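You operate a simulated robot arm through the tools that you are given. There is no shell and no other tool. Be economical: measure what you need, move in short steps, check, and stop when the job is done.

You are at the controls of a simulated robot arm. One attempt, no reset.

JOB
Dose caster 1's green and yellow oilers by the chart.
Fine: the caster stays locked off; the chart gives each oiler its oil and its pushes; stand both cans back on the ledge. Set down upright: what you pick out.

Only the result counts: the job must be done as asked and must still hold three seconds after the hand-in. Knocking over, shifting, dropping, spilling or breaking anything else fails it.

ROBOT AND FRAMES
A 7-joint arm with a three-finger gripper on a trunk, on a base that drives. Base frame: it is fixed to the floor where the robot stands at the start and does not move with it; the origin is under the middle of the robot, x ahead of it, y to its left, z up. Lengths are in mm, angles in degrees, forces in N, time in s.
With the tool pointing down near the work surface it reaches from about 500 to 940 mm from the robot's upright axis, wherever it stands. Its first joint turns from -166.0 to 166.0 degrees. Places, roughly: blue oiler [1000, 2900, 1100]; glass oil cup with a brass rim [700, -300, 900]; green oiler [700, -100, 900]; orange oiler [1200, 2600, 900]; red oiler [1300, 500, 1000]; white oiler [1000, 3100, 1100]; yellow oiler [700, -200, 900]. Payload 2.69 kg.
Tool frame: the origin (TCP) lies between the finger pads and is the grasp point; the fingertips stand 29 mm ahead of it; z points along the fingers, y is the line along which they close. The gripper opens to 120 mm. The gripper's body begins 78 mm behind the TCP.
Orientation is that of the tool frame in the base frame, as a unit quaternion [x, y, z, w]. With the fingers straight down and closing along the base's y, the tool's x points along the base's -x, its y along +y and its z along -z.

CONTROLS
- The arm moves only by the tool move_arm. Its argument "increments" is a list of rows, each an object (a shift or turn left out is 0, a gripper value left out holds the last) with "travel": the shift along the base's x, y, z in units of 25 mm (1.0 is 25 mm), a list of three; "rotation": the turn, a rotation vector about the base's x, y, z in units of 8 degrees (1.0 is 8 degrees), a list of three. In form: [{"travel": [dx, dy, dz], "rotation": [wx, wy, wz]}, ...]. A call has 1 to 8 rows; each row shifts and turns the commanded pose from where the row before left it. "gripper" is the closure, from 0 (fully open) to 1 (shut), set as the call begins (left out, the last holds). A call with a number of a shift or a turn outside -1 to 1 is refused whole. A row lasts 0.2 s, in which the tool goes at most 50 mm and 8.6 degrees; a call with a longer step from one row to the next is refused whole, and so is a gripper value outside its range. A pose out of reach is approached as far as the arm can. The call stops where the force on the tool passes 40 N (or 10 N more than at its start, if that is more) or the arm is blocked; 0.2 s more then pass. Each finger halts on what it meets, pressing with about 29 N; the grip force reading is that of the motor and also rises with nothing between the fingers. The clock runs only during rows and for 0.2 s after the last one: add rows that do not move to give the fingers time. The reply holds the time, the measured pose of the TCP, the force on the tool along the base axes, the opening and the grip force, in the units named above and with some noise, with the torque about the TCP (base axes, N m) and any sound that the robot's microphone picked up.
- Cameras (640 x 400 px; columns grow to the right, rows downward): "scene" is now at [242.1, -43.3, 1352.9]; the picture's right is [-0.53, -0.85, 0.00], its down [-0.50, 0.31, -0.81] and it looks along [0.68, -0.43, -0.59] (base axes); focal length 230 px, centre (320, 200). "wrist" rides on the gripper at [63, 0, -104] in the tool frame; the picture's right is [0.01, 1.00, 0.00], its down [-0.83, 0.00, -0.56] and it looks along [-0.56, 0.00, 0.83] (tool axes); focal length 275 px, centre (320, 200).
- snapshot(camera): a new picture of that camera. No time passes.
- move_column(by): slides the trunk up (or, below 0, down) by that many mm; the arm and the scene camera ride with it, the base frame stays. It gives what a move gives, with no picture.
- steer(legs): drives the robot by 1 to 6 legs, each [ahead, left, turn to the left] in mm, mm and degrees, along the robot's own axes; the way and the turn of a leg run together, so that a leg with both is an arc; at most 1500 mm and 180 degrees a leg. The arm and the cameras ride along, it lands a little off, and it stops where it bumps. It gives what a move gives.
- pan_tilt(pan, tilt): turns the head with the scene camera to pan (to the left, within 86 degrees either way) and tilt (down, from -29 to 69), counted from straight ahead of the robot. It gives what a move gives.
- probe_pixels(camera, pixels): for up to 12 pixels [column, row] of the newest picture of that camera ("zoom" is the newest enlarged one), the place [x, y, z] in the base frame of the surface seen there, good to about 3 mm, but the place of the scene camera against the robot may be out by one fixed shift of up to 18 mm in any direction. No time passes.
- close_up(camera, box): a new picture of the part [left, top, right, bottom] of that camera's present view, enlarged. No time passes.
- close_job(): hands the job in; it is judged then, once.

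Keep the steps short. Do not move on a guess: measure, check each grasp and each placing, and mend mistakes. In all there are 80 turns and 52 pictures (those below and enlarged ones count). Leave the gripper open and the arm clear of the work at the hand-in unless told otherwise, and finish with a single line.

The tools are called by a JSON object that holds its "api" and its "payload". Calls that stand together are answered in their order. move_arm: Moves the arm, as the interface text tells. Its arguments: {"type":"object","properties":{"increments":{"type":"array"},"gripper":{"type":"number"}},"required":["increments"]} The other tools are called the same way: move_column (by) slides the trunk up or down; steer (legs) drives the base; pan_tilt (pan, tilt) turns the head that bears the scene camera; snapshot (camera) takes a picture; probe_pixels (camera, pixels) gives the place of the surface under pixels of a picture; close_up (camera, box) takes an enlarged picture of a part of a camera's view; close_job () hands the job in.

At the start:

```text
clock: 0.0
eef_pos: [434.3, -242.4, 1184.4]
tool_rot: [0.001, 1.0, 0.0, -0.001]
wrist_force: [-0.4, 0.0, 0.5]
moment: [0.01, 0.02, 0.0]
gripper_width: 120.1
gripper_force: 0.0
trunk travel left (down, up): [-601.0, 13.0]
robot x, y, heading: [4.0, 1.0, 0.1]
head pan, tilt: [-32.3, 36.1]
```

scene: 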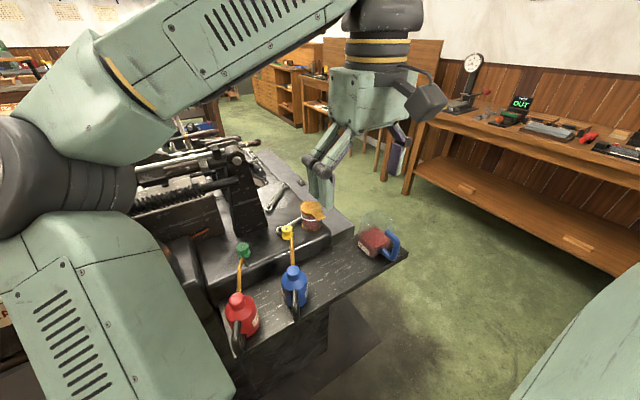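
wrist: 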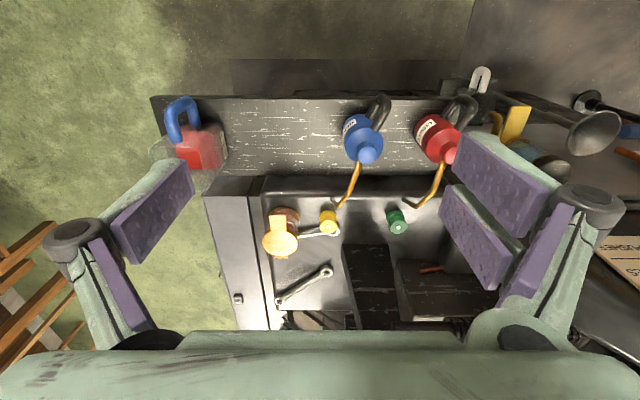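

I see a caster machine with green and yellow oilers and red and blue oil cans on a ledge. I need the chart, so first I'll zoom in on the wall papers at the upper left and on the work.

{"api": "close_up", "payload": {"camera": "scene", "box": [0, 0, 160, 100]}}

{"api": "close_up", "payload": {"camera": "wrist", "box": [140, 60, 540, 310]}}

{"api": "close_up", "payload": {"camera": "scene", "box": [190, 190, 430, 340]}}

```text
4.00 times, centred on (80, 50) of scene
```

zoom: 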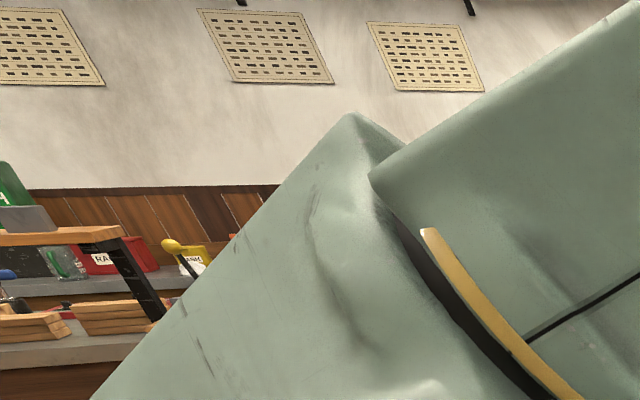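

```text
1.60 times, centred on (340, 185) of wrist
```

zoom: 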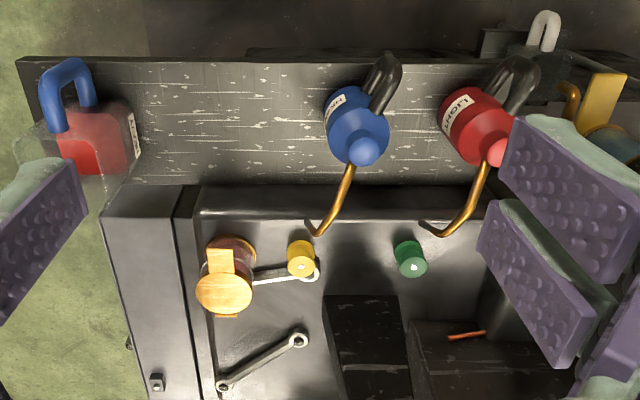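

```text
2.67 times, centred on (310, 265) of scene
```

zoom: 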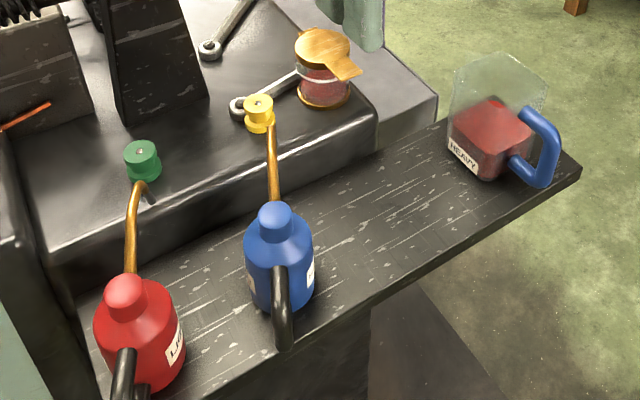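

The red can reads "LIGHT", the blue one "H…", and the jug "HEAVY". Next I'll turn the head to find the chart.

{"api": "pan_tilt", "payload": {"pan": 45, "tilt": 10}}

{"api": "snapshot", "payload": {"camera": "scene"}}

{"api": "pan_tilt", "payload": {"pan": -20, "tilt": 10}}

{"api": "snapshot", "payload": {"camera": "scene"}}

```text
clock: 1.5
eef_pos: [434.5, -243.3, 1183.1]
tool_rot: [0.0, 1.0, 0.001, -0.001]
wrist_force: [-0.1, 0.1, 0.7]
moment: [-0.02, 0.0, 0.0]
gripper_width: 119.8
gripper_force: 0.0
trunk travel left (down, up): [-601.0, 13.0]
robot x, y, heading: [0.7, -4.0, -0.2]
head pan, tilt: [45.0, 10.0]
```

```text
46 pictures are left
```

scene: 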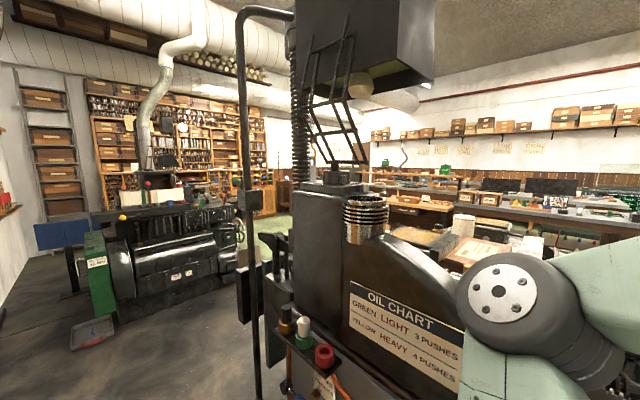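

```text
clock: 2.9
eef_pos: [434.0, -243.4, 1182.8]
tool_rot: [0.0, 1.0, 0.0, -0.002]
wrist_force: [-0.1, -0.6, 0.1]
moment: [0.0, -0.01, 0.03]
gripper_width: 120.1
gripper_force: 0.1
trunk travel left (down, up): [-601.0, 13.0]
robot x, y, heading: [-0.9, 2.2, -0.2]
head pan, tilt: [-20.0, 10.0]
```

```text
45 pictures are left
```

scene: 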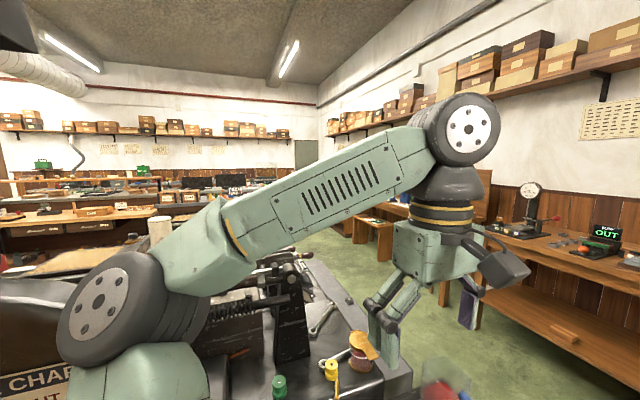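

The chart seems to read "GREEN LIGHT 3 PUSHES, YELLOW HEAVY 4 PUSHES". I'll zoom in to confirm that and look for caster numbers and the lock-off.

{"api": "pan_tilt", "payload": {"pan": 40, "tilt": 30}}

{"api": "close_up", "payload": {"camera": "scene", "box": [220, 100, 540, 300]}}

{"api": "close_up", "payload": {"camera": "scene", "box": [0, 0, 320, 200]}}

```text
clock: 4.2
eef_pos: [434.9, -243.7, 1183.3]
tool_rot: [0.0, 1.0, 0.0, -0.001]
wrist_force: [0.2, 0.6, 0.3]
moment: [0.03, -0.01, 0.0]
gripper_width: 120.1
gripper_force: 0.0
trunk travel left (down, up): [-601.0, 13.0]
robot x, y, heading: [2.7, -3.4, -0.2]
head pan, tilt: [40.0, 30.0]
```

```text
2.00 times, centred on (380, 200) of scene
```

zoom: 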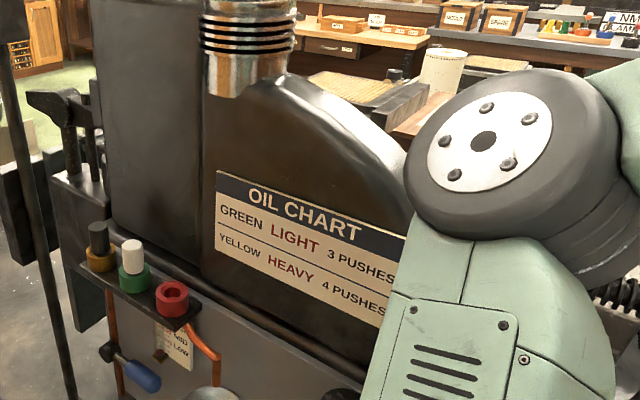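

```text
2.00 times, centred on (160, 100) of scene
```

zoom: 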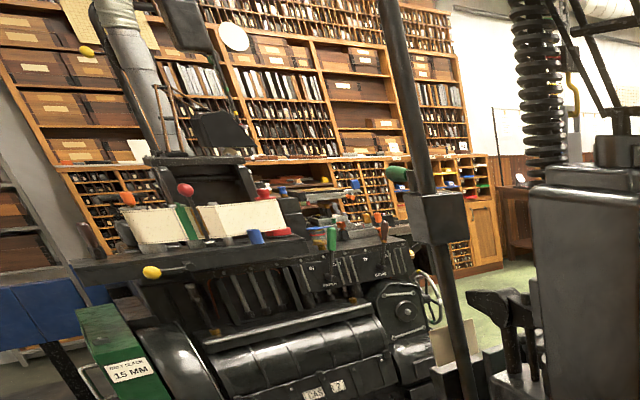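

{"api": "close_up", "payload": {"camera": "scene", "box": [270, 220, 366, 280]}}

{"api": "close_up", "payload": {"camera": "scene", "box": [316, 180, 444, 260]}}

```text
6.67 times, centred on (318, 250) of scene
```

zoom: 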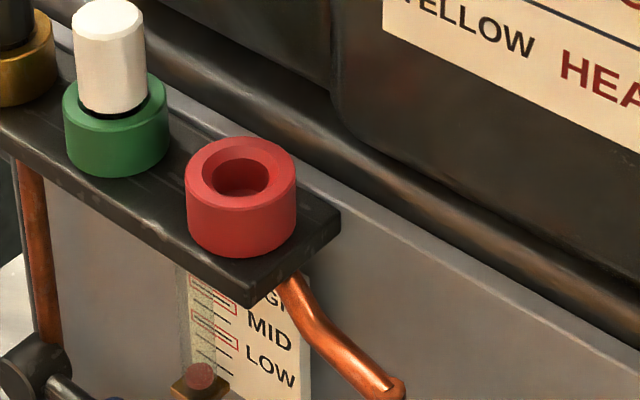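

```text
5.00 times, centred on (380, 220) of scene
```

zoom: 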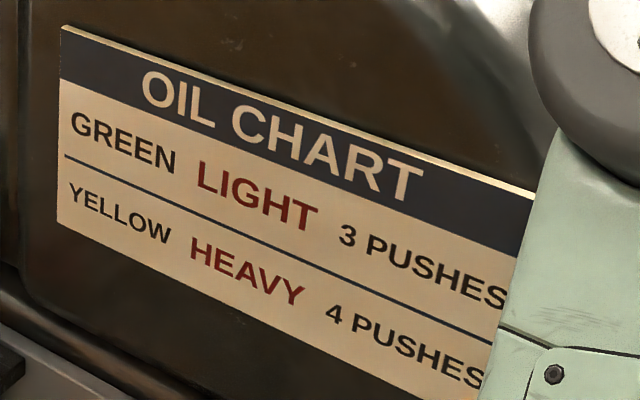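

The chart is clear: green takes LIGHT with 3 pushes, yellow takes HEAVY with 4 pushes. Next I'll look closely at the cans and oilers and measure them.

{"api": "pan_tilt", "payload": {"pan": -22, "tilt": 50}}

{"api": "snapshot", "payload": {"camera": "scene"}}

{"api": "close_up", "payload": {"camera": "wrist", "box": [300, 80, 492, 240]}}

{"api": "probe_pixels", "payload": {"camera": "zoom", "pixels": [[225, 240], [210, 200], [97, 478], [300, 478], [452, 230], [400, 195]]}}

```text
clock: 5.5
eef_pos: [433.2, -242.3, 1184.5]
tool_rot: [0.0, 1.0, 0.001, 0.0]
wrist_force: [-0.7, -0.1, -0.1]
moment: [-0.03, 0.01, -0.03]
gripper_width: 119.9
gripper_force: 0.0
trunk travel left (down, up): [-601.0, 13.0]
robot x, y, heading: [2.4, 2.2, -0.2]
head pan, tilt: [-22.0, 50.0]
```

```text
40 pictures are left
```

scene: 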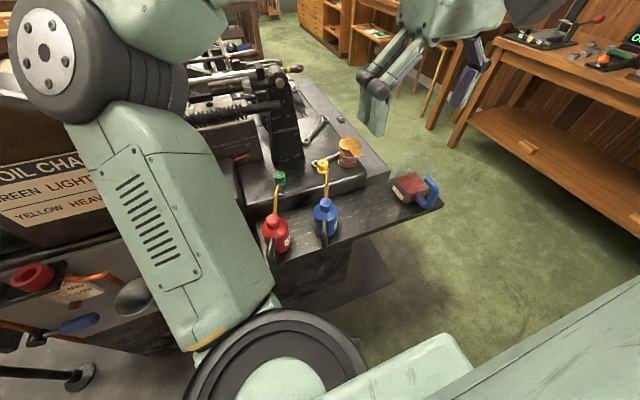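

```text
2.50 times, centred on (396, 160) of wrist
```

zoom: 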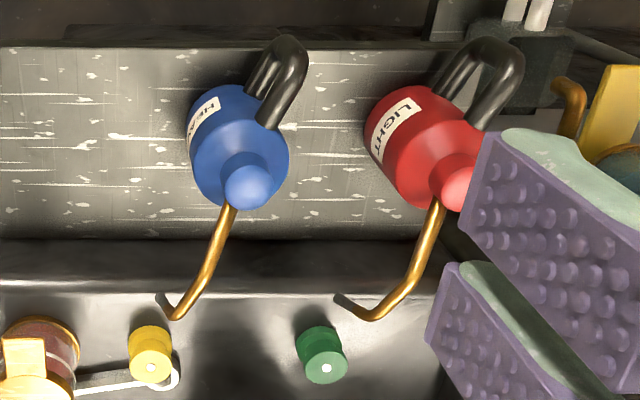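

```text
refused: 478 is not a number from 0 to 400
```

Blue is HEAVY and red is LIGHT. Next I'll measure points in this zoom.

{"api": "probe_pixels", "payload": {"camera": "zoom", "pixels": [[248, 186], [215, 130], [288, 50], [268, 110], [230, 215], [175, 312], [162, 297], [152, 365], [325, 367], [340, 298], [375, 314], [437, 205]]}}

{"api": "probe_pixels", "payload": {"camera": "zoom", "pixels": [[455, 188], [410, 140], [503, 55], [477, 110], [330, 150], [100, 200], [250, 330], [40, 340], [320, 340], [150, 335], [190, 140], [288, 150]]}}

{"api": "close_up", "payload": {"camera": "scene", "box": [240, 130, 400, 260]}}

```text
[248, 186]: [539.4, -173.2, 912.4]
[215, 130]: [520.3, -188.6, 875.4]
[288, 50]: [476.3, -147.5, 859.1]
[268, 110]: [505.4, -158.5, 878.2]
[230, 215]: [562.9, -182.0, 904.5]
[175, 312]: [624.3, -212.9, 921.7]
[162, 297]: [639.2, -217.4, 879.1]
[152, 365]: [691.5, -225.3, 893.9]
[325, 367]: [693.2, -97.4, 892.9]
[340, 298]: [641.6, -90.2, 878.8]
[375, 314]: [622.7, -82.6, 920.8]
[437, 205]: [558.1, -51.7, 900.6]
```

```text
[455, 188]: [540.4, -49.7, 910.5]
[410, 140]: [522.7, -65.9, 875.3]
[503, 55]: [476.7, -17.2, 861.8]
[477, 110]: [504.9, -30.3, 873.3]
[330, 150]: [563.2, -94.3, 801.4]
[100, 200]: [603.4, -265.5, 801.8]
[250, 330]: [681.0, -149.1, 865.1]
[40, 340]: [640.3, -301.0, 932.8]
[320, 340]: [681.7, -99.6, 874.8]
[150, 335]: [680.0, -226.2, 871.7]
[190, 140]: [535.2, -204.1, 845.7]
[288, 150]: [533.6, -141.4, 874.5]
```

```text
3.08 times, centred on (320, 195) of scene
```

zoom: 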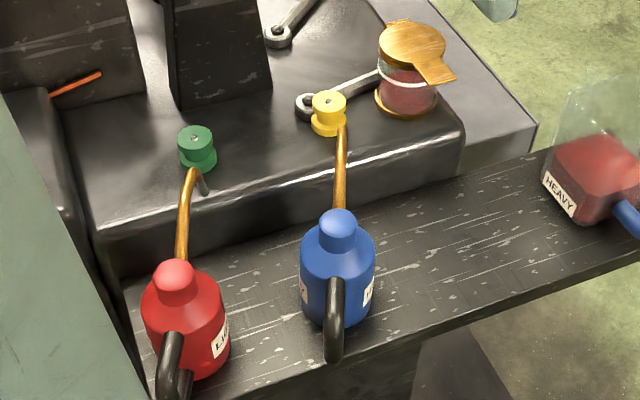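

Measurements so far:
- Ledge z≈801, deck z≈865.
- Oiler tops are about z 893, green near (693,-97) and yellow near (692,-225).
- The can spouts bend down to tips at about z 877.

I'll shift the wrist +y by 100 mm to see the space around the red can.

{"api": "move_arm", "payload": {"increments": [{"travel": [0, 1, 0]}, {"travel": [0, 1, 0]}, {"travel": [0, 1, 0]}, {"travel": [0, 1, 0]}, {"travel": [0, 1, 0]}, {"travel": [0, 1, 0]}], "gripper": 0}}

{"api": "close_up", "payload": {"camera": "wrist", "box": [160, 60, 480, 260]}}

```text
clock: 6.9
eef_pos: [434.3, -92.5, 1183.9]
tool_rot: [0.0, 1.0, -0.001, -0.001]
wrist_force: [-0.2, 0.0, -0.1]
moment: [0.01, 0.03, 0.03]
gripper_width: 120.0
gripper_force: 0.1
trunk travel left (down, up): [-601.0, 13.0]
robot x, y, heading: [0.0, 1.7, 0.0]
head pan, tilt: [-22.0, 50.0]
```

```text
2.00 times, centred on (320, 160) of wrist
```

zoom: 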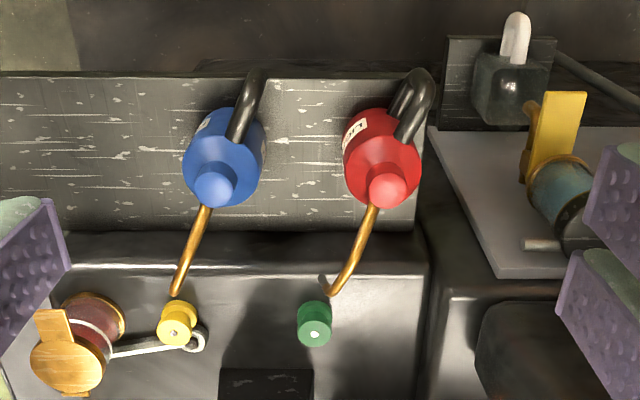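

{"api": "probe_pixels", "payload": {"camera": "zoom", "pixels": [[387, 188], [381, 150], [345, 160], [418, 160], [410, 95], [376, 208], [345, 285], [323, 278], [313, 334], [330, 335], [298, 335], [313, 305]]}}

{"api": "probe_pixels", "payload": {"camera": "zoom", "pixels": [[430, 135], [440, 150], [480, 250], [497, 80], [455, 60], [405, 215], [430, 230], [428, 300], [450, 310], [417, 285], [380, 360], [418, 260]]}}

{"api": "probe_pixels", "payload": {"camera": "zoom", "pixels": [[214, 188], [185, 160], [262, 150], [205, 210], [176, 290], [177, 325], [162, 325], [194, 325], [255, 80], [100, 85], [250, 380], [290, 260]]}}

```text
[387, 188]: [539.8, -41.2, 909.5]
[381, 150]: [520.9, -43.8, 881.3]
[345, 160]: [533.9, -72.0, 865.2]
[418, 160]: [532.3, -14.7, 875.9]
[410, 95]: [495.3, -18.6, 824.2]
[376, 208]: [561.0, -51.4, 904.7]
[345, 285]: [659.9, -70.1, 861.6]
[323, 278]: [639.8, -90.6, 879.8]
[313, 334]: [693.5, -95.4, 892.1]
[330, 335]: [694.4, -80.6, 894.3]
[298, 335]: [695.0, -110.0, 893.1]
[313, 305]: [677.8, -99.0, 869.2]
```

```text
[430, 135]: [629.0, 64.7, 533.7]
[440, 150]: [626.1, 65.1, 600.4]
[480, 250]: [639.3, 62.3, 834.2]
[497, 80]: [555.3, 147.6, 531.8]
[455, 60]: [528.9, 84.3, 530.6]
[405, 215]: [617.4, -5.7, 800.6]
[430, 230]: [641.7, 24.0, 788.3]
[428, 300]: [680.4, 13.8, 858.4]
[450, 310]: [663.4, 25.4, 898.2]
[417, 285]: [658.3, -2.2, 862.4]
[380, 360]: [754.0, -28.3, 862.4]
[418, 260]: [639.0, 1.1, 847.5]
```

```text
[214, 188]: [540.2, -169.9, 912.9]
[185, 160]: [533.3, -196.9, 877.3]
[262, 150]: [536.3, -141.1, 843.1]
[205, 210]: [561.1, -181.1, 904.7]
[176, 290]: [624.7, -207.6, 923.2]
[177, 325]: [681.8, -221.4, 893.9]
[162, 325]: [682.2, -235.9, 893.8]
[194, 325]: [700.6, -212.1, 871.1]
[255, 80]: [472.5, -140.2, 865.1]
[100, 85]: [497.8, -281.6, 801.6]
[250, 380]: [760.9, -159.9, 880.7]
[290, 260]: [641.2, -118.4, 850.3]
```

The red can is centred near (540,-44) with its spout pointing at azimuth -25°. Its right side is free. I'll move above it and turn the tool by -25°, so the fingers close across the spout plane.

{"api": "move_arm", "payload": {"increments": [{"travel": [0.707, 0.327, -1], "rotation": [0, 0, -0.521]}, {"travel": [0.707, 0.327, -1], "rotation": [0, 0, -0.521]}, {"travel": [0.707, 0.327, -1], "rotation": [0, 0, -0.521]}, {"travel": [0.707, 0.327, -1], "rotation": [0, 0, -0.521]}, {"travel": [0.707, 0.327, -1], "rotation": [0, 0, -0.521]}, {"travel": [0.707, 0.327, -1], "rotation": [0, 0, -0.521]}, {}], "gripper": 0}}

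{"api": "snapshot", "payload": {"camera": "wrist"}}

```text
clock: 8.5
eef_pos: [540.5, -43.6, 1033.0]
tool_rot: [0.217, 0.976, 0.0, 0.0]
wrist_force: [0.4, -0.5, -0.6]
moment: [0.05, 0.02, 0.0]
gripper_width: 119.8
gripper_force: 0.0
trunk travel left (down, up): [-601.0, 13.0]
robot x, y, heading: [0.8, 0.6, 0.1]
head pan, tilt: [-22.0, 50.0]
```

```text
36 pictures are left
```

wrist: 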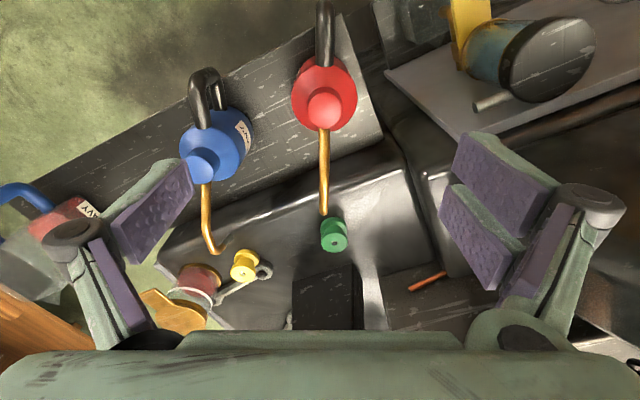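

The spout plane lines up with the image vertical. I'll probe the knob and body edges to refine the centre.

{"api": "probe_pixels", "payload": {"camera": "wrist", "pixels": [[324, 110], [306, 110], [342, 110], [324, 93], [324, 127], [292, 95], [357, 95], [324, 60], [324, 210], [323, 200], [334, 241], [324, 170]]}}

```text
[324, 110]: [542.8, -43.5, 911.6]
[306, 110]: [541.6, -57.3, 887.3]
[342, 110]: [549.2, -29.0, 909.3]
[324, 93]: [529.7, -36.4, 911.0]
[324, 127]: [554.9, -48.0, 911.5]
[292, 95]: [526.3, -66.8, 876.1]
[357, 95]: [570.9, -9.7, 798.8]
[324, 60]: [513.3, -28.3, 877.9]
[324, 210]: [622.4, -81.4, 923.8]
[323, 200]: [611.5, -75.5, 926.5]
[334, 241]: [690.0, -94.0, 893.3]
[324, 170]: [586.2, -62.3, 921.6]
```

The can centre is (542.5,-42.5), the knob top is z 911 and the shoulder is z 877. I'll descend to TCP z 848 with the fingers open.

{"api": "move_arm", "payload": {"increments": [{"travel": [0.08, 0.04, -0.925]}, {"travel": [0, 0, -0.925]}, {"travel": [0, 0, -0.925]}, {"travel": [0, 0, -0.925]}, {"travel": [0, 0, -0.925]}, {"travel": [0, 0, -0.925]}, {"travel": [0, 0, -0.925]}, {"travel": [0, 0, -0.925]}], "gripper": 0}}

```text
clock: 10.3
eef_pos: [542.5, -42.5, 849.9]
tool_rot: [0.217, 0.976, 0.0, 0.0]
wrist_force: [0.5, -0.6, 0.0]
moment: [-0.01, -0.03, 0.02]
gripper_width: 120.3
gripper_force: 0.1
trunk travel left (down, up): [-601.0, 13.0]
robot x, y, heading: [-2.3, -1.1, 0.0]
head pan, tilt: [-22.0, 50.0]
```

No contact on the way down. Now I'll close on the can.

{"api": "move_arm", "payload": {"increments": [{}, {}, {}, {}, {}], "gripper": 1}}

{"api": "snapshot", "payload": {"camera": "wrist"}}

```text
clock: 11.5
eef_pos: [542.9, -43.3, 851.1]
tool_rot: [0.217, 0.976, 0.001, -0.001]
wrist_force: [-0.2, 1.0, 1.8]
moment: [0.04, 0.0, 0.02]
gripper_width: 60.5
gripper_force: 27.9
trunk travel left (down, up): [-601.0, 13.0]
robot x, y, heading: [2.6, -2.1, 0.2]
head pan, tilt: [-22.0, 50.0]
```

```text
35 pictures are left
```

wrist: 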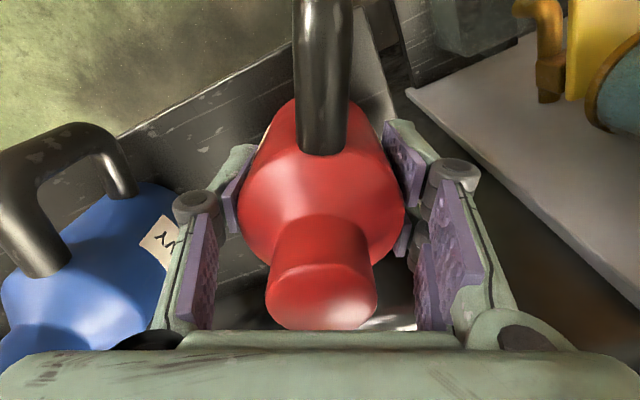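

The can is held, with an opening of 60.5 mm. I'll lift 45 mm, check the weight, then look with the scene camera.

{"api": "move_arm", "payload": {"increments": [{"travel": [0, 0, 0.3]}, {"travel": [0, 0, 0.5]}, {"travel": [0, 0, 0.5]}, {"travel": [0, 0, 0.5]}, {}]}}

{"api": "close_up", "payload": {"camera": "scene", "box": [230, 130, 390, 230]}}

```text
clock: 12.7
eef_pos: [542.5, -43.5, 893.8]
tool_rot: [0.216, 0.976, 0.0, -0.001]
wrist_force: [0.1, 1.1, -1.6]
moment: [0.02, -0.01, -0.03]
gripper_width: 60.4
gripper_force: 29.1
trunk travel left (down, up): [-601.0, 13.0]
robot x, y, heading: [2.3, -0.8, -0.3]
head pan, tilt: [-22.0, 50.0]
```

```text
4.00 times, centred on (310, 180) of scene
```

zoom: 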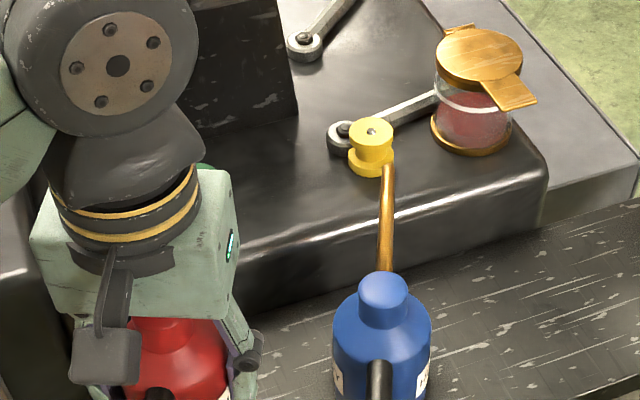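

The can is held and stable, but the arm blocks the scene camera's view of the green oiler. I'll raise the can well above everything and then drive right about 250 mm to open that view. First the raise.

{"api": "move_arm", "payload": {"increments": [{"travel": [0, 0, 1]}, {"travel": [0, 0, 1]}, {"travel": [0, 0, 1]}, {"travel": [0, 0, 1]}, {"travel": [0, 0, 1]}, {"travel": [0, 0, 1]}, {}]}}

{"api": "steer", "payload": {"legs": [[0, -250, 0]]}}

{"api": "pan_tilt", "payload": {"pan": 10, "tilt": 48}}

{"api": "snapshot", "payload": {"camera": "scene"}}

```text
clock: 14.3
eef_pos: [542.9, -43.0, 1044.1]
tool_rot: [0.217, 0.976, 0.001, -0.001]
wrist_force: [-0.3, 0.5, -2.6]
moment: [0.04, 0.01, -0.01]
gripper_width: 60.5
gripper_force: 28.3
trunk travel left (down, up): [-601.0, 13.0]
robot x, y, heading: [-0.9, -0.0, -0.1]
head pan, tilt: [-22.0, 50.0]
```

```text
clock: 16.8
eef_pos: [541.8, -289.6, 1042.5]
tool_rot: [0.217, 0.976, 0.0, -0.001]
wrist_force: [-0.1, -0.2, -2.7]
moment: [0.02, 0.0, -0.01]
gripper_width: 60.6
gripper_force: 28.9
trunk travel left (down, up): [-601.0, 13.0]
robot x, y, heading: [2.4, -249.9, -0.1]
head pan, tilt: [-22.0, 50.0]
```

```text
clock: 17.8
eef_pos: [540.4, -288.9, 1044.2]
tool_rot: [0.216, 0.976, 0.0, -0.001]
wrist_force: [0.3, 0.0, -2.3]
moment: [0.0, 0.02, 0.01]
gripper_width: 60.5
gripper_force: 28.9
trunk travel left (down, up): [-601.0, 13.0]
robot x, y, heading: [1.1, -246.9, 0.0]
head pan, tilt: [10.0, 48.0]
```

```text
33 pictures are left
```

scene: 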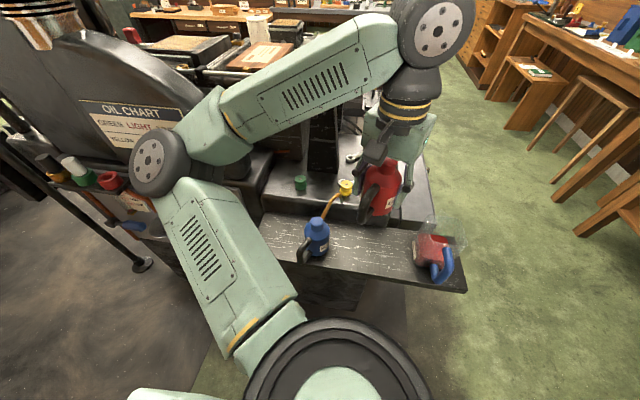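

Green and yellow are both visible now. I'll move the can back over at height, then lower it to hover over green.

{"api": "move_arm", "payload": {"increments": [{"travel": [0, 1, 0]}, {"travel": [0, 1, 0]}, {"travel": [0.3, 1, 0]}, {"travel": [0.3, 1, 0]}, {"travel": [0.3, 1, 0]}, {"travel": [0.3, 1, 0]}, {"travel": [0.3, 1, 0]}, {"travel": [0.3, 1, 0]}]}}

{"api": "move_arm", "payload": {"increments": [{"travel": [0.16, 0.83, -0.5]}, {"travel": [0.16, 0.83, -1]}, {"travel": [0, 0, -1]}, {"travel": [0, 0, -1]}, {"travel": [0, 0, -1]}, {}]}}

{"api": "pan_tilt", "payload": {"pan": 22, "tilt": 45}}

{"api": "snapshot", "payload": {"camera": "scene"}}

```text
clock: 19.6
eef_pos: [586.5, -89.9, 1044.5]
tool_rot: [0.216, 0.976, 0.0, -0.001]
wrist_force: [0.4, -0.1, -2.1]
moment: [0.0, 0.03, 0.01]
gripper_width: 60.4
gripper_force: 29.3
trunk travel left (down, up): [-601.0, 13.0]
robot x, y, heading: [1.0, -246.3, 0.0]
head pan, tilt: [10.0, 48.0]
```

```text
clock: 21.0
eef_pos: [593.2, -49.4, 931.5]
tool_rot: [0.216, 0.976, 0.0, -0.001]
wrist_force: [0.2, 0.9, -2.5]
moment: [0.0, 0.06, 0.0]
gripper_width: 60.5
gripper_force: 29.6
trunk travel left (down, up): [-601.0, 13.0]
robot x, y, heading: [3.3, -250.0, -0.1]
head pan, tilt: [10.0, 48.0]
```

```text
clock: 21.7
eef_pos: [594.0, -48.4, 932.4]
tool_rot: [0.216, 0.976, 0.0, -0.001]
wrist_force: [-0.3, 1.1, -2.3]
moment: [-0.01, 0.02, 0.01]
gripper_width: 60.6
gripper_force: 28.4
trunk travel left (down, up): [-601.0, 13.0]
robot x, y, heading: [-0.4, -245.5, 0.1]
head pan, tilt: [22.0, 45.0]
```

```text
32 pictures are left
```

scene: 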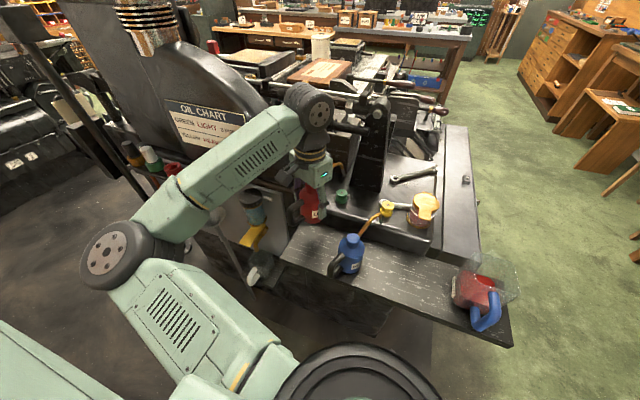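

Good view. I'll zoom on the green oiler and spout around (335,190).

{"api": "close_up", "payload": {"camera": "scene", "box": [296, 165, 376, 215]}}

```text
8.00 times, centred on (336, 190) of scene
```

zoom: 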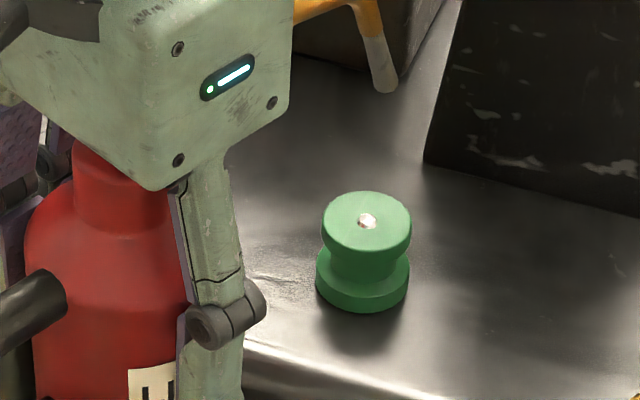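

{"api": "probe_pixels", "payload": {"camera": "zoom", "pixels": [[385, 88], [378, 65], [372, 45], [366, 221], [340, 221], [394, 221], [366, 200], [366, 245], [350, 12], [362, 8]]}}

```text
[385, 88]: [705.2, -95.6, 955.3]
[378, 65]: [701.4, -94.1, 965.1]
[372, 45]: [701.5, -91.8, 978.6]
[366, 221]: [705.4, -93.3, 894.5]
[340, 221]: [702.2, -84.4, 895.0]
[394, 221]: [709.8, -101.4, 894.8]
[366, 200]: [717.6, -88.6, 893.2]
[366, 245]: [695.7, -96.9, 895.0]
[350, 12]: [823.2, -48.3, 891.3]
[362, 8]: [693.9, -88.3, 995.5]
```

In this view the tip is at about (708.5,-94.5,953) and the ball at (705.4,-93.3,894.5), so the tip is nearly above it, some 3 mm too far in x. I'll shift -3 mm in x, lower 45 mm and check.

{"api": "move_arm", "payload": {"increments": [{"travel": [-0.12, 0.02, -0.6]}, {"travel": [0, 0, -0.6]}, {"travel": [0, 0, -0.6]}, {}]}}

{"api": "close_up", "payload": {"camera": "scene", "box": [316, 175, 364, 205]}}

```text
clock: 22.7
eef_pos: [590.7, -48.3, 885.9]
tool_rot: [0.217, 0.976, 0.001, -0.001]
wrist_force: [0.2, 0.4, -2.3]
moment: [0.0, 0.03, 0.0]
gripper_width: 60.4
gripper_force: 29.3
trunk travel left (down, up): [-601.0, 13.0]
robot x, y, heading: [0.9, -246.6, 0.2]
head pan, tilt: [22.0, 45.0]
```

```text
13.33 times, centred on (340, 190) of scene
```

zoom: 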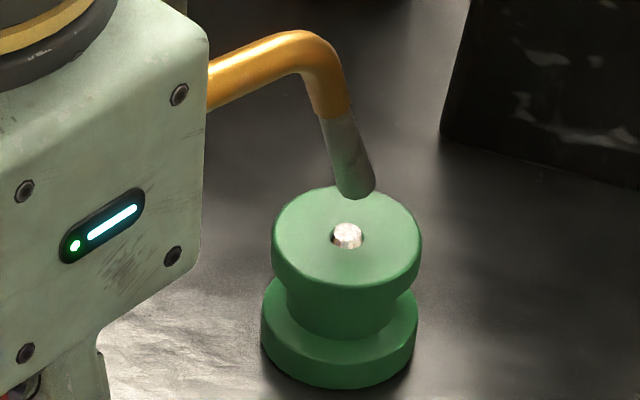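

{"api": "probe_pixels", "payload": {"camera": "zoom", "pixels": [[355, 190], [354, 180], [347, 236], [347, 160], [275, 240], [418, 240], [347, 195], [347, 284], [342, 130]]}}

```text
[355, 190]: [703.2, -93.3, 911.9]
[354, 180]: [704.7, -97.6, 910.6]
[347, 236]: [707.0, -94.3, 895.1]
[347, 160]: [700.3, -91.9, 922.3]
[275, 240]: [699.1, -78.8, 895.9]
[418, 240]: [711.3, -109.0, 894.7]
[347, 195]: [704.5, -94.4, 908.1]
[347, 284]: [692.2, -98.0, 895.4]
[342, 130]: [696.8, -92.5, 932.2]
```

The tip sits about 2 mm to the image-right of the ball and about 12 mm above it. I'll correct by y +1.8 mm, then go down in small steps while watching the force.

{"api": "move_arm", "payload": {"increments": [{"travel": [-0.02, 0.07, 0]}, {"travel": [0, 0, -0.2]}, {"travel": [0, 0, -0.16]}, {}]}}

{"api": "close_up", "payload": {"camera": "scene", "box": [316, 175, 364, 205]}}

```text
clock: 23.7
eef_pos: [590.6, -45.2, 876.9]
tool_rot: [0.216, 0.976, 0.0, -0.001]
wrist_force: [-0.6, 0.2, -0.8]
moment: [0.02, 0.02, 0.01]
gripper_width: 60.5
gripper_force: 29.1
trunk travel left (down, up): [-601.0, 13.0]
robot x, y, heading: [-0.7, -245.3, -0.4]
head pan, tilt: [22.0, 45.0]
```

```text
13.33 times, centred on (340, 190) of scene
```

zoom: 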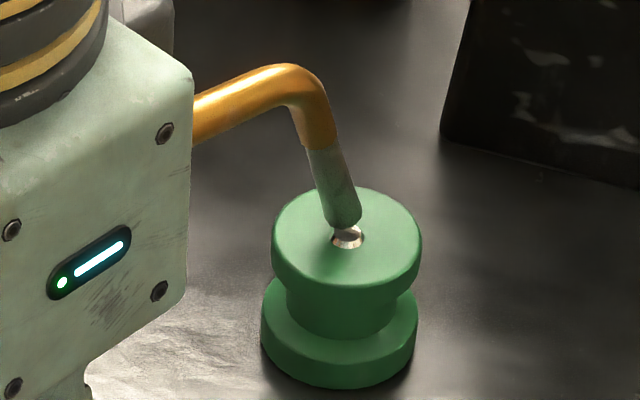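

The tip is directly over the ball, 3–4 mm above it. I'll press down in 1 mm rows. The first push should show up as force or sound.

{"api": "move_arm", "payload": {"increments": [{"travel": [0, 0, -0.05]}, {"travel": [0, 0, -0.05]}, {"travel": [0, 0, -0.05]}, {"travel": [0, 0, -0.05]}, {}]}}

```text
clock: 24.9
eef_pos: [591.0, -45.7, 871.9]
tool_rot: [0.216, 0.976, 0.0, 0.0]
wrist_force: [0.5, 0.8, -1.6]
moment: [-0.03, -0.04, -0.03]
gripper_width: 60.8
gripper_force: 29.4
trunk travel left (down, up): [-601.0, 13.0]
robot x, y, heading: [-0.0, -247.8, -0.0]
head pan, tilt: [22.0, 45.0]
```

No contact force yet, so I'll go a little further.

{"api": "move_arm", "payload": {"increments": [{"travel": [0, 0, -0.04]}, {"travel": [0, 0, -0.04]}, {}]}}

{"api": "close_up", "payload": {"camera": "scene", "box": [316, 175, 364, 205]}}

```text
clock: 25.7
eef_pos: [590.5, -46.5, 870.5]
tool_rot: [0.217, 0.976, 0.0, -0.001]
wrist_force: [0.2, -0.1, -0.8]
moment: [-0.06, -0.09, -0.01]
gripper_width: 60.4
gripper_force: 28.9
trunk travel left (down, up): [-601.0, 13.0]
robot x, y, heading: [-1.9, -248.2, 0.2]
head pan, tilt: [22.0, 45.0]
```

```text
13.33 times, centred on (340, 190) of scene
```

zoom: 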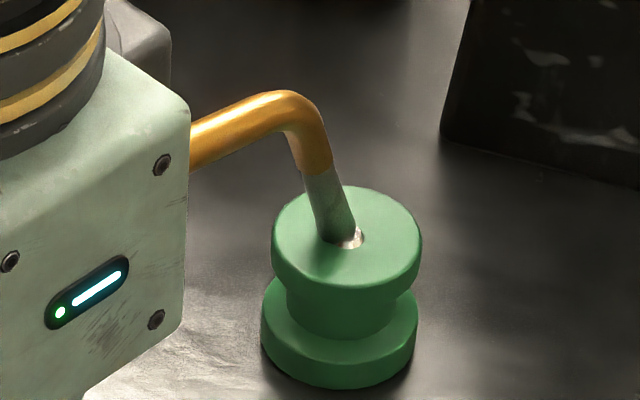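

The tip is about 2 mm left of the ball hole, (337,240) against (347,236). I'll raise 4 mm, shift it right by 2 mm and press again.

{"api": "move_arm", "payload": {"increments": [{"travel": [0, 0, 0.16]}, {"travel": [0.05, -0.07, 0]}, {}]}}

{"api": "close_up", "payload": {"camera": "scene", "box": [324, 180, 356, 200]}}

```text
clock: 26.5
eef_pos: [592.3, -47.1, 874.6]
tool_rot: [0.216, 0.976, 0.0, -0.002]
wrist_force: [0.7, -1.0, -2.2]
moment: [0.03, -0.01, 0.01]
gripper_width: 60.5
gripper_force: 29.0
trunk travel left (down, up): [-601.0, 13.0]
robot x, y, heading: [-1.5, -247.9, -0.1]
head pan, tilt: [22.0, 45.0]
```

```text
16.00 times, centred on (340, 190) of scene
```

zoom: 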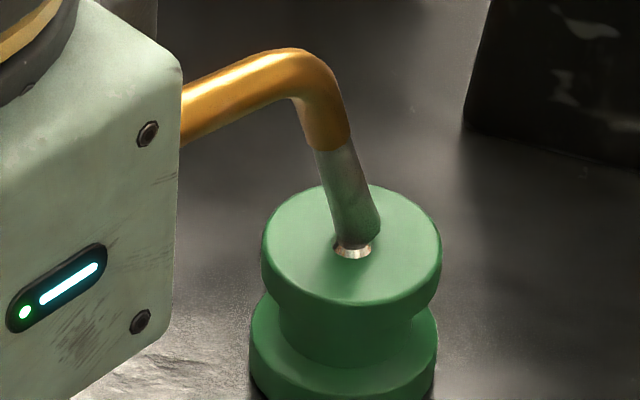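

Aligned well now. I'll press 7 mm in small rows.

{"api": "move_arm", "payload": {"increments": [{"travel": [0, 0, -0.06]}, {"travel": [0, 0, -0.06]}, {"travel": [0, 0, -0.06]}, {"travel": [0, 0, -0.06]}, {}]}}

{"api": "close_up", "payload": {"camera": "scene", "box": [324, 180, 356, 200]}}

```text
clock: 27.7
eef_pos: [593.0, -48.5, 868.5]
tool_rot: [0.217, 0.976, 0.0, -0.001]
wrist_force: [1.0, -0.3, -0.2]
moment: [-0.07, -0.11, 0.02]
gripper_width: 60.6
gripper_force: 29.1
trunk travel left (down, up): [-601.0, 13.0]
robot x, y, heading: [-1.2, -246.7, -0.0]
head pan, tilt: [22.0, 45.0]
```

```text
16.00 times, centred on (340, 190) of scene
```

zoom: 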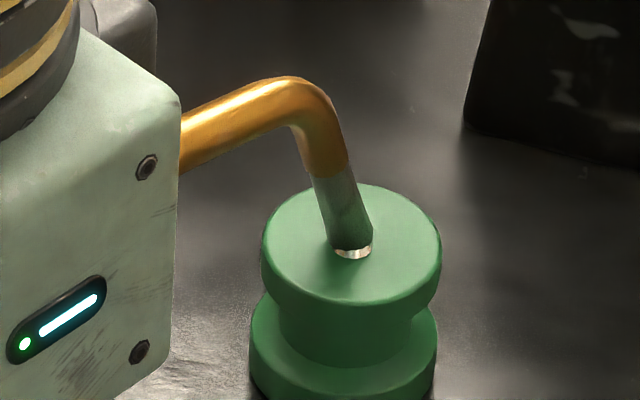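

The grey nozzle is shortening against the ball, so a push compresses the nozzle. I'll keep pressing until a stop or a sound.

{"api": "move_arm", "payload": {"increments": [{"travel": [0, 0, -0.06]}, {"travel": [0, 0, -0.06]}, {}]}}

```text
clock: 28.5
eef_pos: [592.5, -48.1, 865.8]
tool_rot: [0.216, 0.976, 0.0, -0.001]
wrist_force: [-0.5, -0.4, 0.6]
moment: [-0.12, -0.22, -0.02]
gripper_width: 60.5
gripper_force: 29.4
trunk travel left (down, up): [-601.0, 13.0]
robot x, y, heading: [-1.1, -245.5, -0.4]
head pan, tilt: [22.0, 45.0]
```

{"api": "move_arm", "payload": {"increments": [{"travel": [0, 0, -0.06]}, {"travel": [0, 0, -0.06]}, {}]}}

```text
clock: 29.3
eef_pos: [592.8, -46.9, 862.7]
tool_rot: [0.217, 0.976, 0.002, 0.0]
wrist_force: [2.2, -0.5, 6.0]
moment: [-0.33, -0.73, 0.04]
gripper_width: 60.7
gripper_force: 29.0
trunk travel left (down, up): [-601.0, 13.0]
robot x, y, heading: [-2.4, -243.4, -0.0]
head pan, tilt: [22.0, 45.0]
```

The force now rises steeply (about 8 N). I'll look before pressing more.

{"api": "close_up", "payload": {"camera": "scene", "box": [324, 180, 356, 200]}}

```text
16.00 times, centred on (340, 190) of scene
```

zoom: 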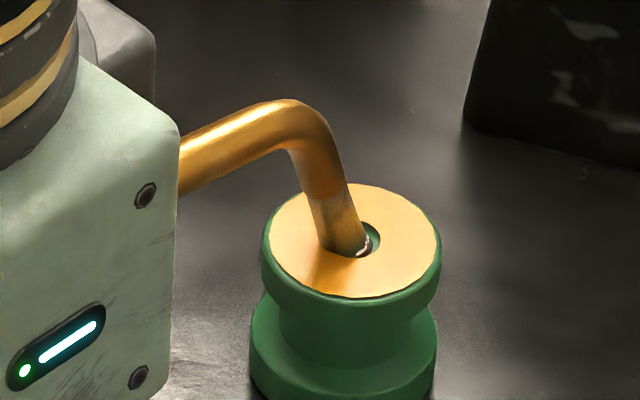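

The oiler's top has turned amber and the ball is depressed, so a push seems to have registered. I'll release by 8 mm and look again.

{"api": "move_arm", "payload": {"increments": [{"travel": [0, 0, 0.16]}, {"travel": [0, 0, 0.16]}, {}]}}

{"api": "close_up", "payload": {"camera": "scene", "box": [324, 180, 356, 200]}}

```text
clock: 30.1
eef_pos: [592.2, -48.1, 871.4]
tool_rot: [0.216, 0.976, 0.0, 0.0]
wrist_force: [-1.1, 0.2, -1.5]
moment: [-0.07, -0.06, -0.01]
gripper_width: 60.4
gripper_force: 28.8
trunk travel left (down, up): [-601.0, 13.0]
robot x, y, heading: [2.2, -247.1, 0.1]
head pan, tilt: [22.0, 45.0]
```

```text
16.00 times, centred on (340, 190) of scene
```

zoom: 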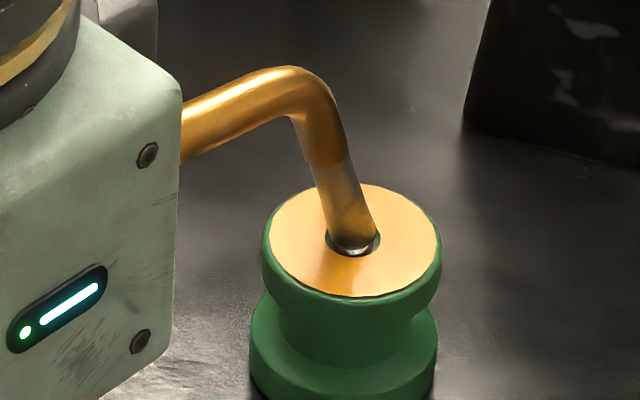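

The amber film stays on top, so push 1 was delivered. I'll fully release (+5 mm) and then press 14 mm for push 2.

{"api": "move_arm", "payload": {"increments": [{"travel": [0.01, -0.02, 0.2]}, {}, {"travel": [0, 0, -0.14]}, {"travel": [0, 0, -0.14]}, {"travel": [0, 0, -0.14]}, {"travel": [0, 0, -0.07]}, {"travel": [0, 0, -0.05]}, {}]}}

{"api": "close_up", "payload": {"camera": "scene", "box": [324, 180, 356, 200]}}

```text
clock: 31.9
eef_pos: [592.2, -48.7, 863.1]
tool_rot: [0.216, 0.976, 0.0, 0.0]
wrist_force: [1.7, -0.5, 6.6]
moment: [-0.36, -0.77, 0.01]
gripper_width: 60.6
gripper_force: 28.8
trunk travel left (down, up): [-601.0, 13.0]
robot x, y, heading: [-0.4, -244.7, 0.1]
head pan, tilt: [22.0, 45.0]
```

```text
16.00 times, centred on (340, 190) of scene
```

zoom: 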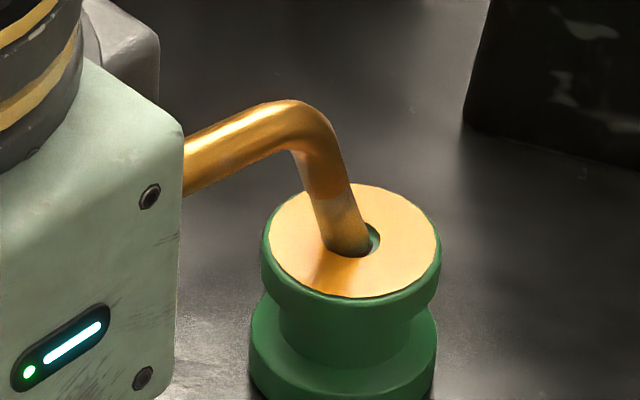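

Push 2 reached the same depth and force as push 1. Now a full release, then push 3 the same way.

{"api": "move_arm", "payload": {"increments": [{"travel": [0, 0, 0.28]}, {"travel": [0, 0, 0.28]}, {}, {"travel": [0, 0, -0.2]}, {"travel": [0, 0, -0.2]}, {"travel": [0, 0, -0.1]}, {"travel": [0, 0, -0.07]}, {}]}}

```text
clock: 33.7
eef_pos: [591.9, -49.1, 862.5]
tool_rot: [0.216, 0.976, 0.002, 0.001]
wrist_force: [2.0, -1.7, 7.8]
moment: [-0.38, -0.78, 0.04]
gripper_width: 60.6
gripper_force: 29.6
trunk travel left (down, up): [-601.0, 13.0]
robot x, y, heading: [1.6, -244.8, 0.0]
head pan, tilt: [22.0, 45.0]
```

Push 3 reached the same depth and force. I'll raise the can and inspect the oiler.

{"api": "move_arm", "payload": {"increments": [{"travel": [0, 0, 0.28]}, {"travel": [0, 0, 0.3]}, {"travel": [0, 0, 1]}, {"travel": [0, 0, 1]}, {}]}}

{"api": "close_up", "payload": {"camera": "scene", "box": [308, 160, 372, 200]}}

```text
clock: 34.9
eef_pos: [590.9, -48.2, 926.6]
tool_rot: [0.217, 0.976, 0.0, -0.001]
wrist_force: [-0.3, -0.6, -1.1]
moment: [-0.01, 0.04, -0.03]
gripper_width: 60.5
gripper_force: 29.0
trunk travel left (down, up): [-601.0, 13.0]
robot x, y, heading: [2.0, -248.1, 0.1]
head pan, tilt: [22.0, 45.0]
```

```text
10.00 times, centred on (340, 180) of scene
```

zoom: 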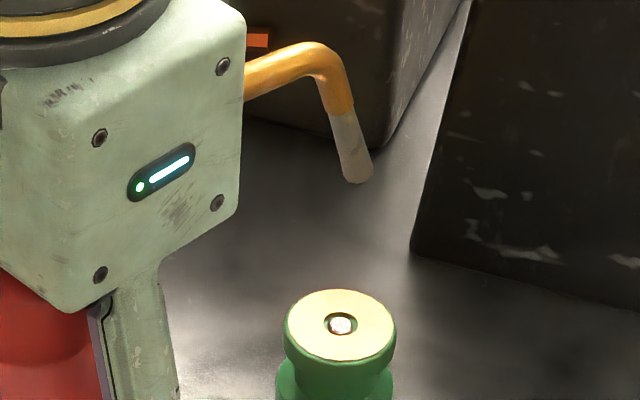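

Green is dosed with light oil and the nozzle has re-extended. I'll return the red can to its spot at TCP (542.7,-43), descending to just above the ledge.

{"api": "move_arm", "payload": {"increments": [{"travel": [-0.97, 0.1, 0]}, {"travel": [-0.96, 0.1, 0]}, {"travel": [0, 0, -1]}, {"travel": [0, 0, -1]}, {"travel": [0, 0, -0.6]}, {}]}}

{"api": "move_arm", "payload": {"increments": [{"travel": [0, 0, -0.12]}, {"travel": [0, 0, -0.06]}, {"travel": [0, 0, -0.06]}, {}]}}

```text
clock: 36.3
eef_pos: [544.9, -43.5, 860.9]
tool_rot: [0.217, 0.976, 0.0, -0.001]
wrist_force: [0.3, -0.6, -2.7]
moment: [0.02, 0.02, -0.01]
gripper_width: 60.9
gripper_force: 29.1
trunk travel left (down, up): [-601.0, 13.0]
robot x, y, heading: [-1.3, -245.3, 0.1]
head pan, tilt: [22.0, 45.0]
```

```text
clock: 37.3
eef_pos: [544.6, -43.0, 854.0]
tool_rot: [0.217, 0.976, 0.0, -0.001]
wrist_force: [-0.4, -1.1, -1.7]
moment: [-0.01, -0.02, -0.01]
gripper_width: 60.6
gripper_force: 28.5
trunk travel left (down, up): [-601.0, 13.0]
robot x, y, heading: [-0.2, -247.3, 0.1]
head pan, tilt: [22.0, 45.0]
```

{"api": "move_arm", "payload": {"increments": [{"travel": [0, 0, -0.04]}, {"travel": [0, 0, -0.04]}, {}]}}

```text
clock: 38.1
eef_pos: [543.8, -43.3, 853.1]
tool_rot: [0.216, 0.976, 0.0, -0.001]
wrist_force: [0.5, 0.9, -1.6]
moment: [0.0, 0.04, -0.02]
gripper_width: 60.3
gripper_force: 28.8
trunk travel left (down, up): [-601.0, 13.0]
robot x, y, heading: [2.3, -244.1, -0.2]
head pan, tilt: [22.0, 45.0]
```

No contact yet, so I'll lower another 1.5 mm at a time.

{"api": "move_arm", "payload": {"increments": [{"travel": [0, 0, -0.04]}, {"travel": [0, 0, -0.02]}, {}]}}

```text
clock: 38.9
eef_pos: [544.3, -43.5, 851.3]
tool_rot: [0.216, 0.976, 0.0, 0.0]
wrist_force: [0.2, -1.0, -2.5]
moment: [0.01, 0.04, -0.01]
gripper_width: 60.1
gripper_force: 29.3
trunk travel left (down, up): [-601.0, 13.0]
robot x, y, heading: [1.7, -245.9, 0.2]
head pan, tilt: [22.0, 45.0]
```

{"api": "move_arm", "payload": {"increments": [{"travel": [0, 0, -0.04]}, {"travel": [0, 0, -0.04]}, {}]}}

```text
clock: 39.7
eef_pos: [545.3, -43.4, 849.6]
tool_rot: [0.217, 0.976, 0.001, 0.0]
wrist_force: [0.7, 0.1, 6.5]
moment: [0.06, 0.24, -0.02]
gripper_width: 60.6
gripper_force: 28.9
trunk travel left (down, up): [-601.0, 13.0]
robot x, y, heading: [-0.9, -242.5, 0.3]
head pan, tilt: [22.0, 45.0]
```

It is on the ledge (+9 N). I'll open the fingers and then rise.

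{"api": "move_arm", "payload": {"increments": [{}, {}, {}, {}, {}], "gripper": 0}}

{"api": "move_arm", "payload": {"increments": [{"travel": [0, 0, 0.5]}, {"travel": [0, 0, 1]}, {"travel": [0, 0, 1]}, {"travel": [0, 0, 1]}, {"travel": [0, 0, 1]}, {"travel": [0, 0, 1]}, {"travel": [0, 0, 1]}, {"travel": [0, 0, 1]}]}}

{"api": "snapshot", "payload": {"camera": "wrist"}}

```text
clock: 40.9
eef_pos: [544.5, -43.8, 849.1]
tool_rot: [0.217, 0.976, 0.0, -0.001]
wrist_force: [-0.5, 0.1, -0.2]
moment: [0.01, 0.0, -0.03]
gripper_width: 120.5
gripper_force: 0.0
trunk travel left (down, up): [-601.0, 13.0]
robot x, y, heading: [-1.1, -245.8, 0.1]
head pan, tilt: [22.0, 45.0]
```

```text
clock: 42.7
eef_pos: [542.4, -44.8, 1038.2]
tool_rot: [0.216, 0.976, 0.0, -0.001]
wrist_force: [-0.2, -0.4, 0.6]
moment: [-0.01, 0.01, -0.01]
gripper_width: 119.8
gripper_force: 0.0
trunk travel left (down, up): [-601.0, 13.0]
robot x, y, heading: [0.4, -248.1, -0.1]
head pan, tilt: [22.0, 45.0]
```

```text
21 pictures are left
```

wrist: 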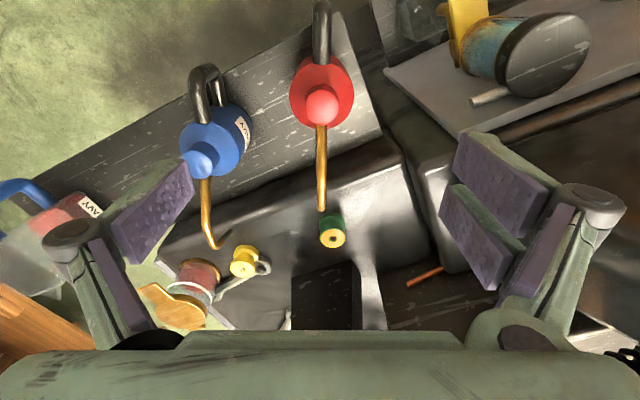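

The red can stands upright and the green top shows the oil film. Next I'll move above the blue can and measure its knob.

{"api": "move_arm", "payload": {"increments": [{"travel": [0, -1, 0]}, {"travel": [0, -1, 0]}, {"travel": [0, -1, 0]}, {"travel": [0, -1, 0]}, {"travel": [0, -1, 0]}, {}]}}

{"api": "close_up", "payload": {"camera": "wrist", "box": [224, 50, 416, 270]}}

```text
clock: 44.1
eef_pos: [543.4, -167.7, 1037.3]
tool_rot: [0.217, 0.976, 0.0, -0.001]
wrist_force: [-0.9, -0.5, 0.1]
moment: [-0.02, -0.03, 0.03]
gripper_width: 119.9
gripper_force: 0.0
trunk travel left (down, up): [-601.0, 13.0]
robot x, y, heading: [-0.2, -249.0, 0.1]
head pan, tilt: [22.0, 45.0]
```

```text
1.82 times, centred on (320, 160) of wrist
```

zoom: 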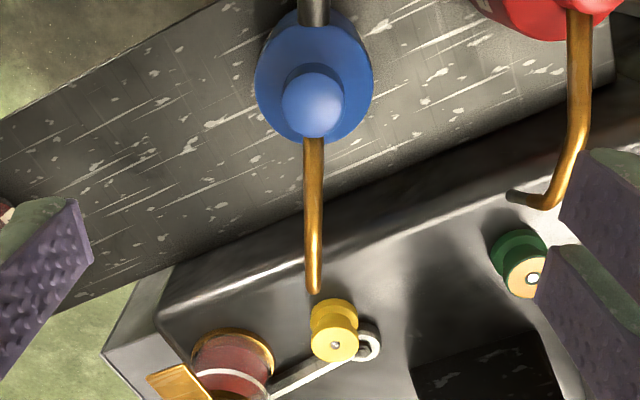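

{"api": "probe_pixels", "payload": {"camera": "zoom", "pixels": [[312, 103], [312, 80], [312, 128], [290, 103], [335, 103], [314, 285], [313, 230], [335, 345], [315, 345], [355, 345], [335, 330], [335, 358]]}}

```text
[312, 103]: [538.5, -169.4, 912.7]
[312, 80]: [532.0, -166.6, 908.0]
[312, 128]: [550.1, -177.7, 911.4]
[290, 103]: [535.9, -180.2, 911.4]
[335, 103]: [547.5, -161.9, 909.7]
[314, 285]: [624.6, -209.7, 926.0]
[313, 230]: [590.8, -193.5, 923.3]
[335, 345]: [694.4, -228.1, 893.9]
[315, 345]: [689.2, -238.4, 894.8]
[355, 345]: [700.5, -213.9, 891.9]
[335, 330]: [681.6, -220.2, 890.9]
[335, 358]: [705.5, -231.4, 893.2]
```

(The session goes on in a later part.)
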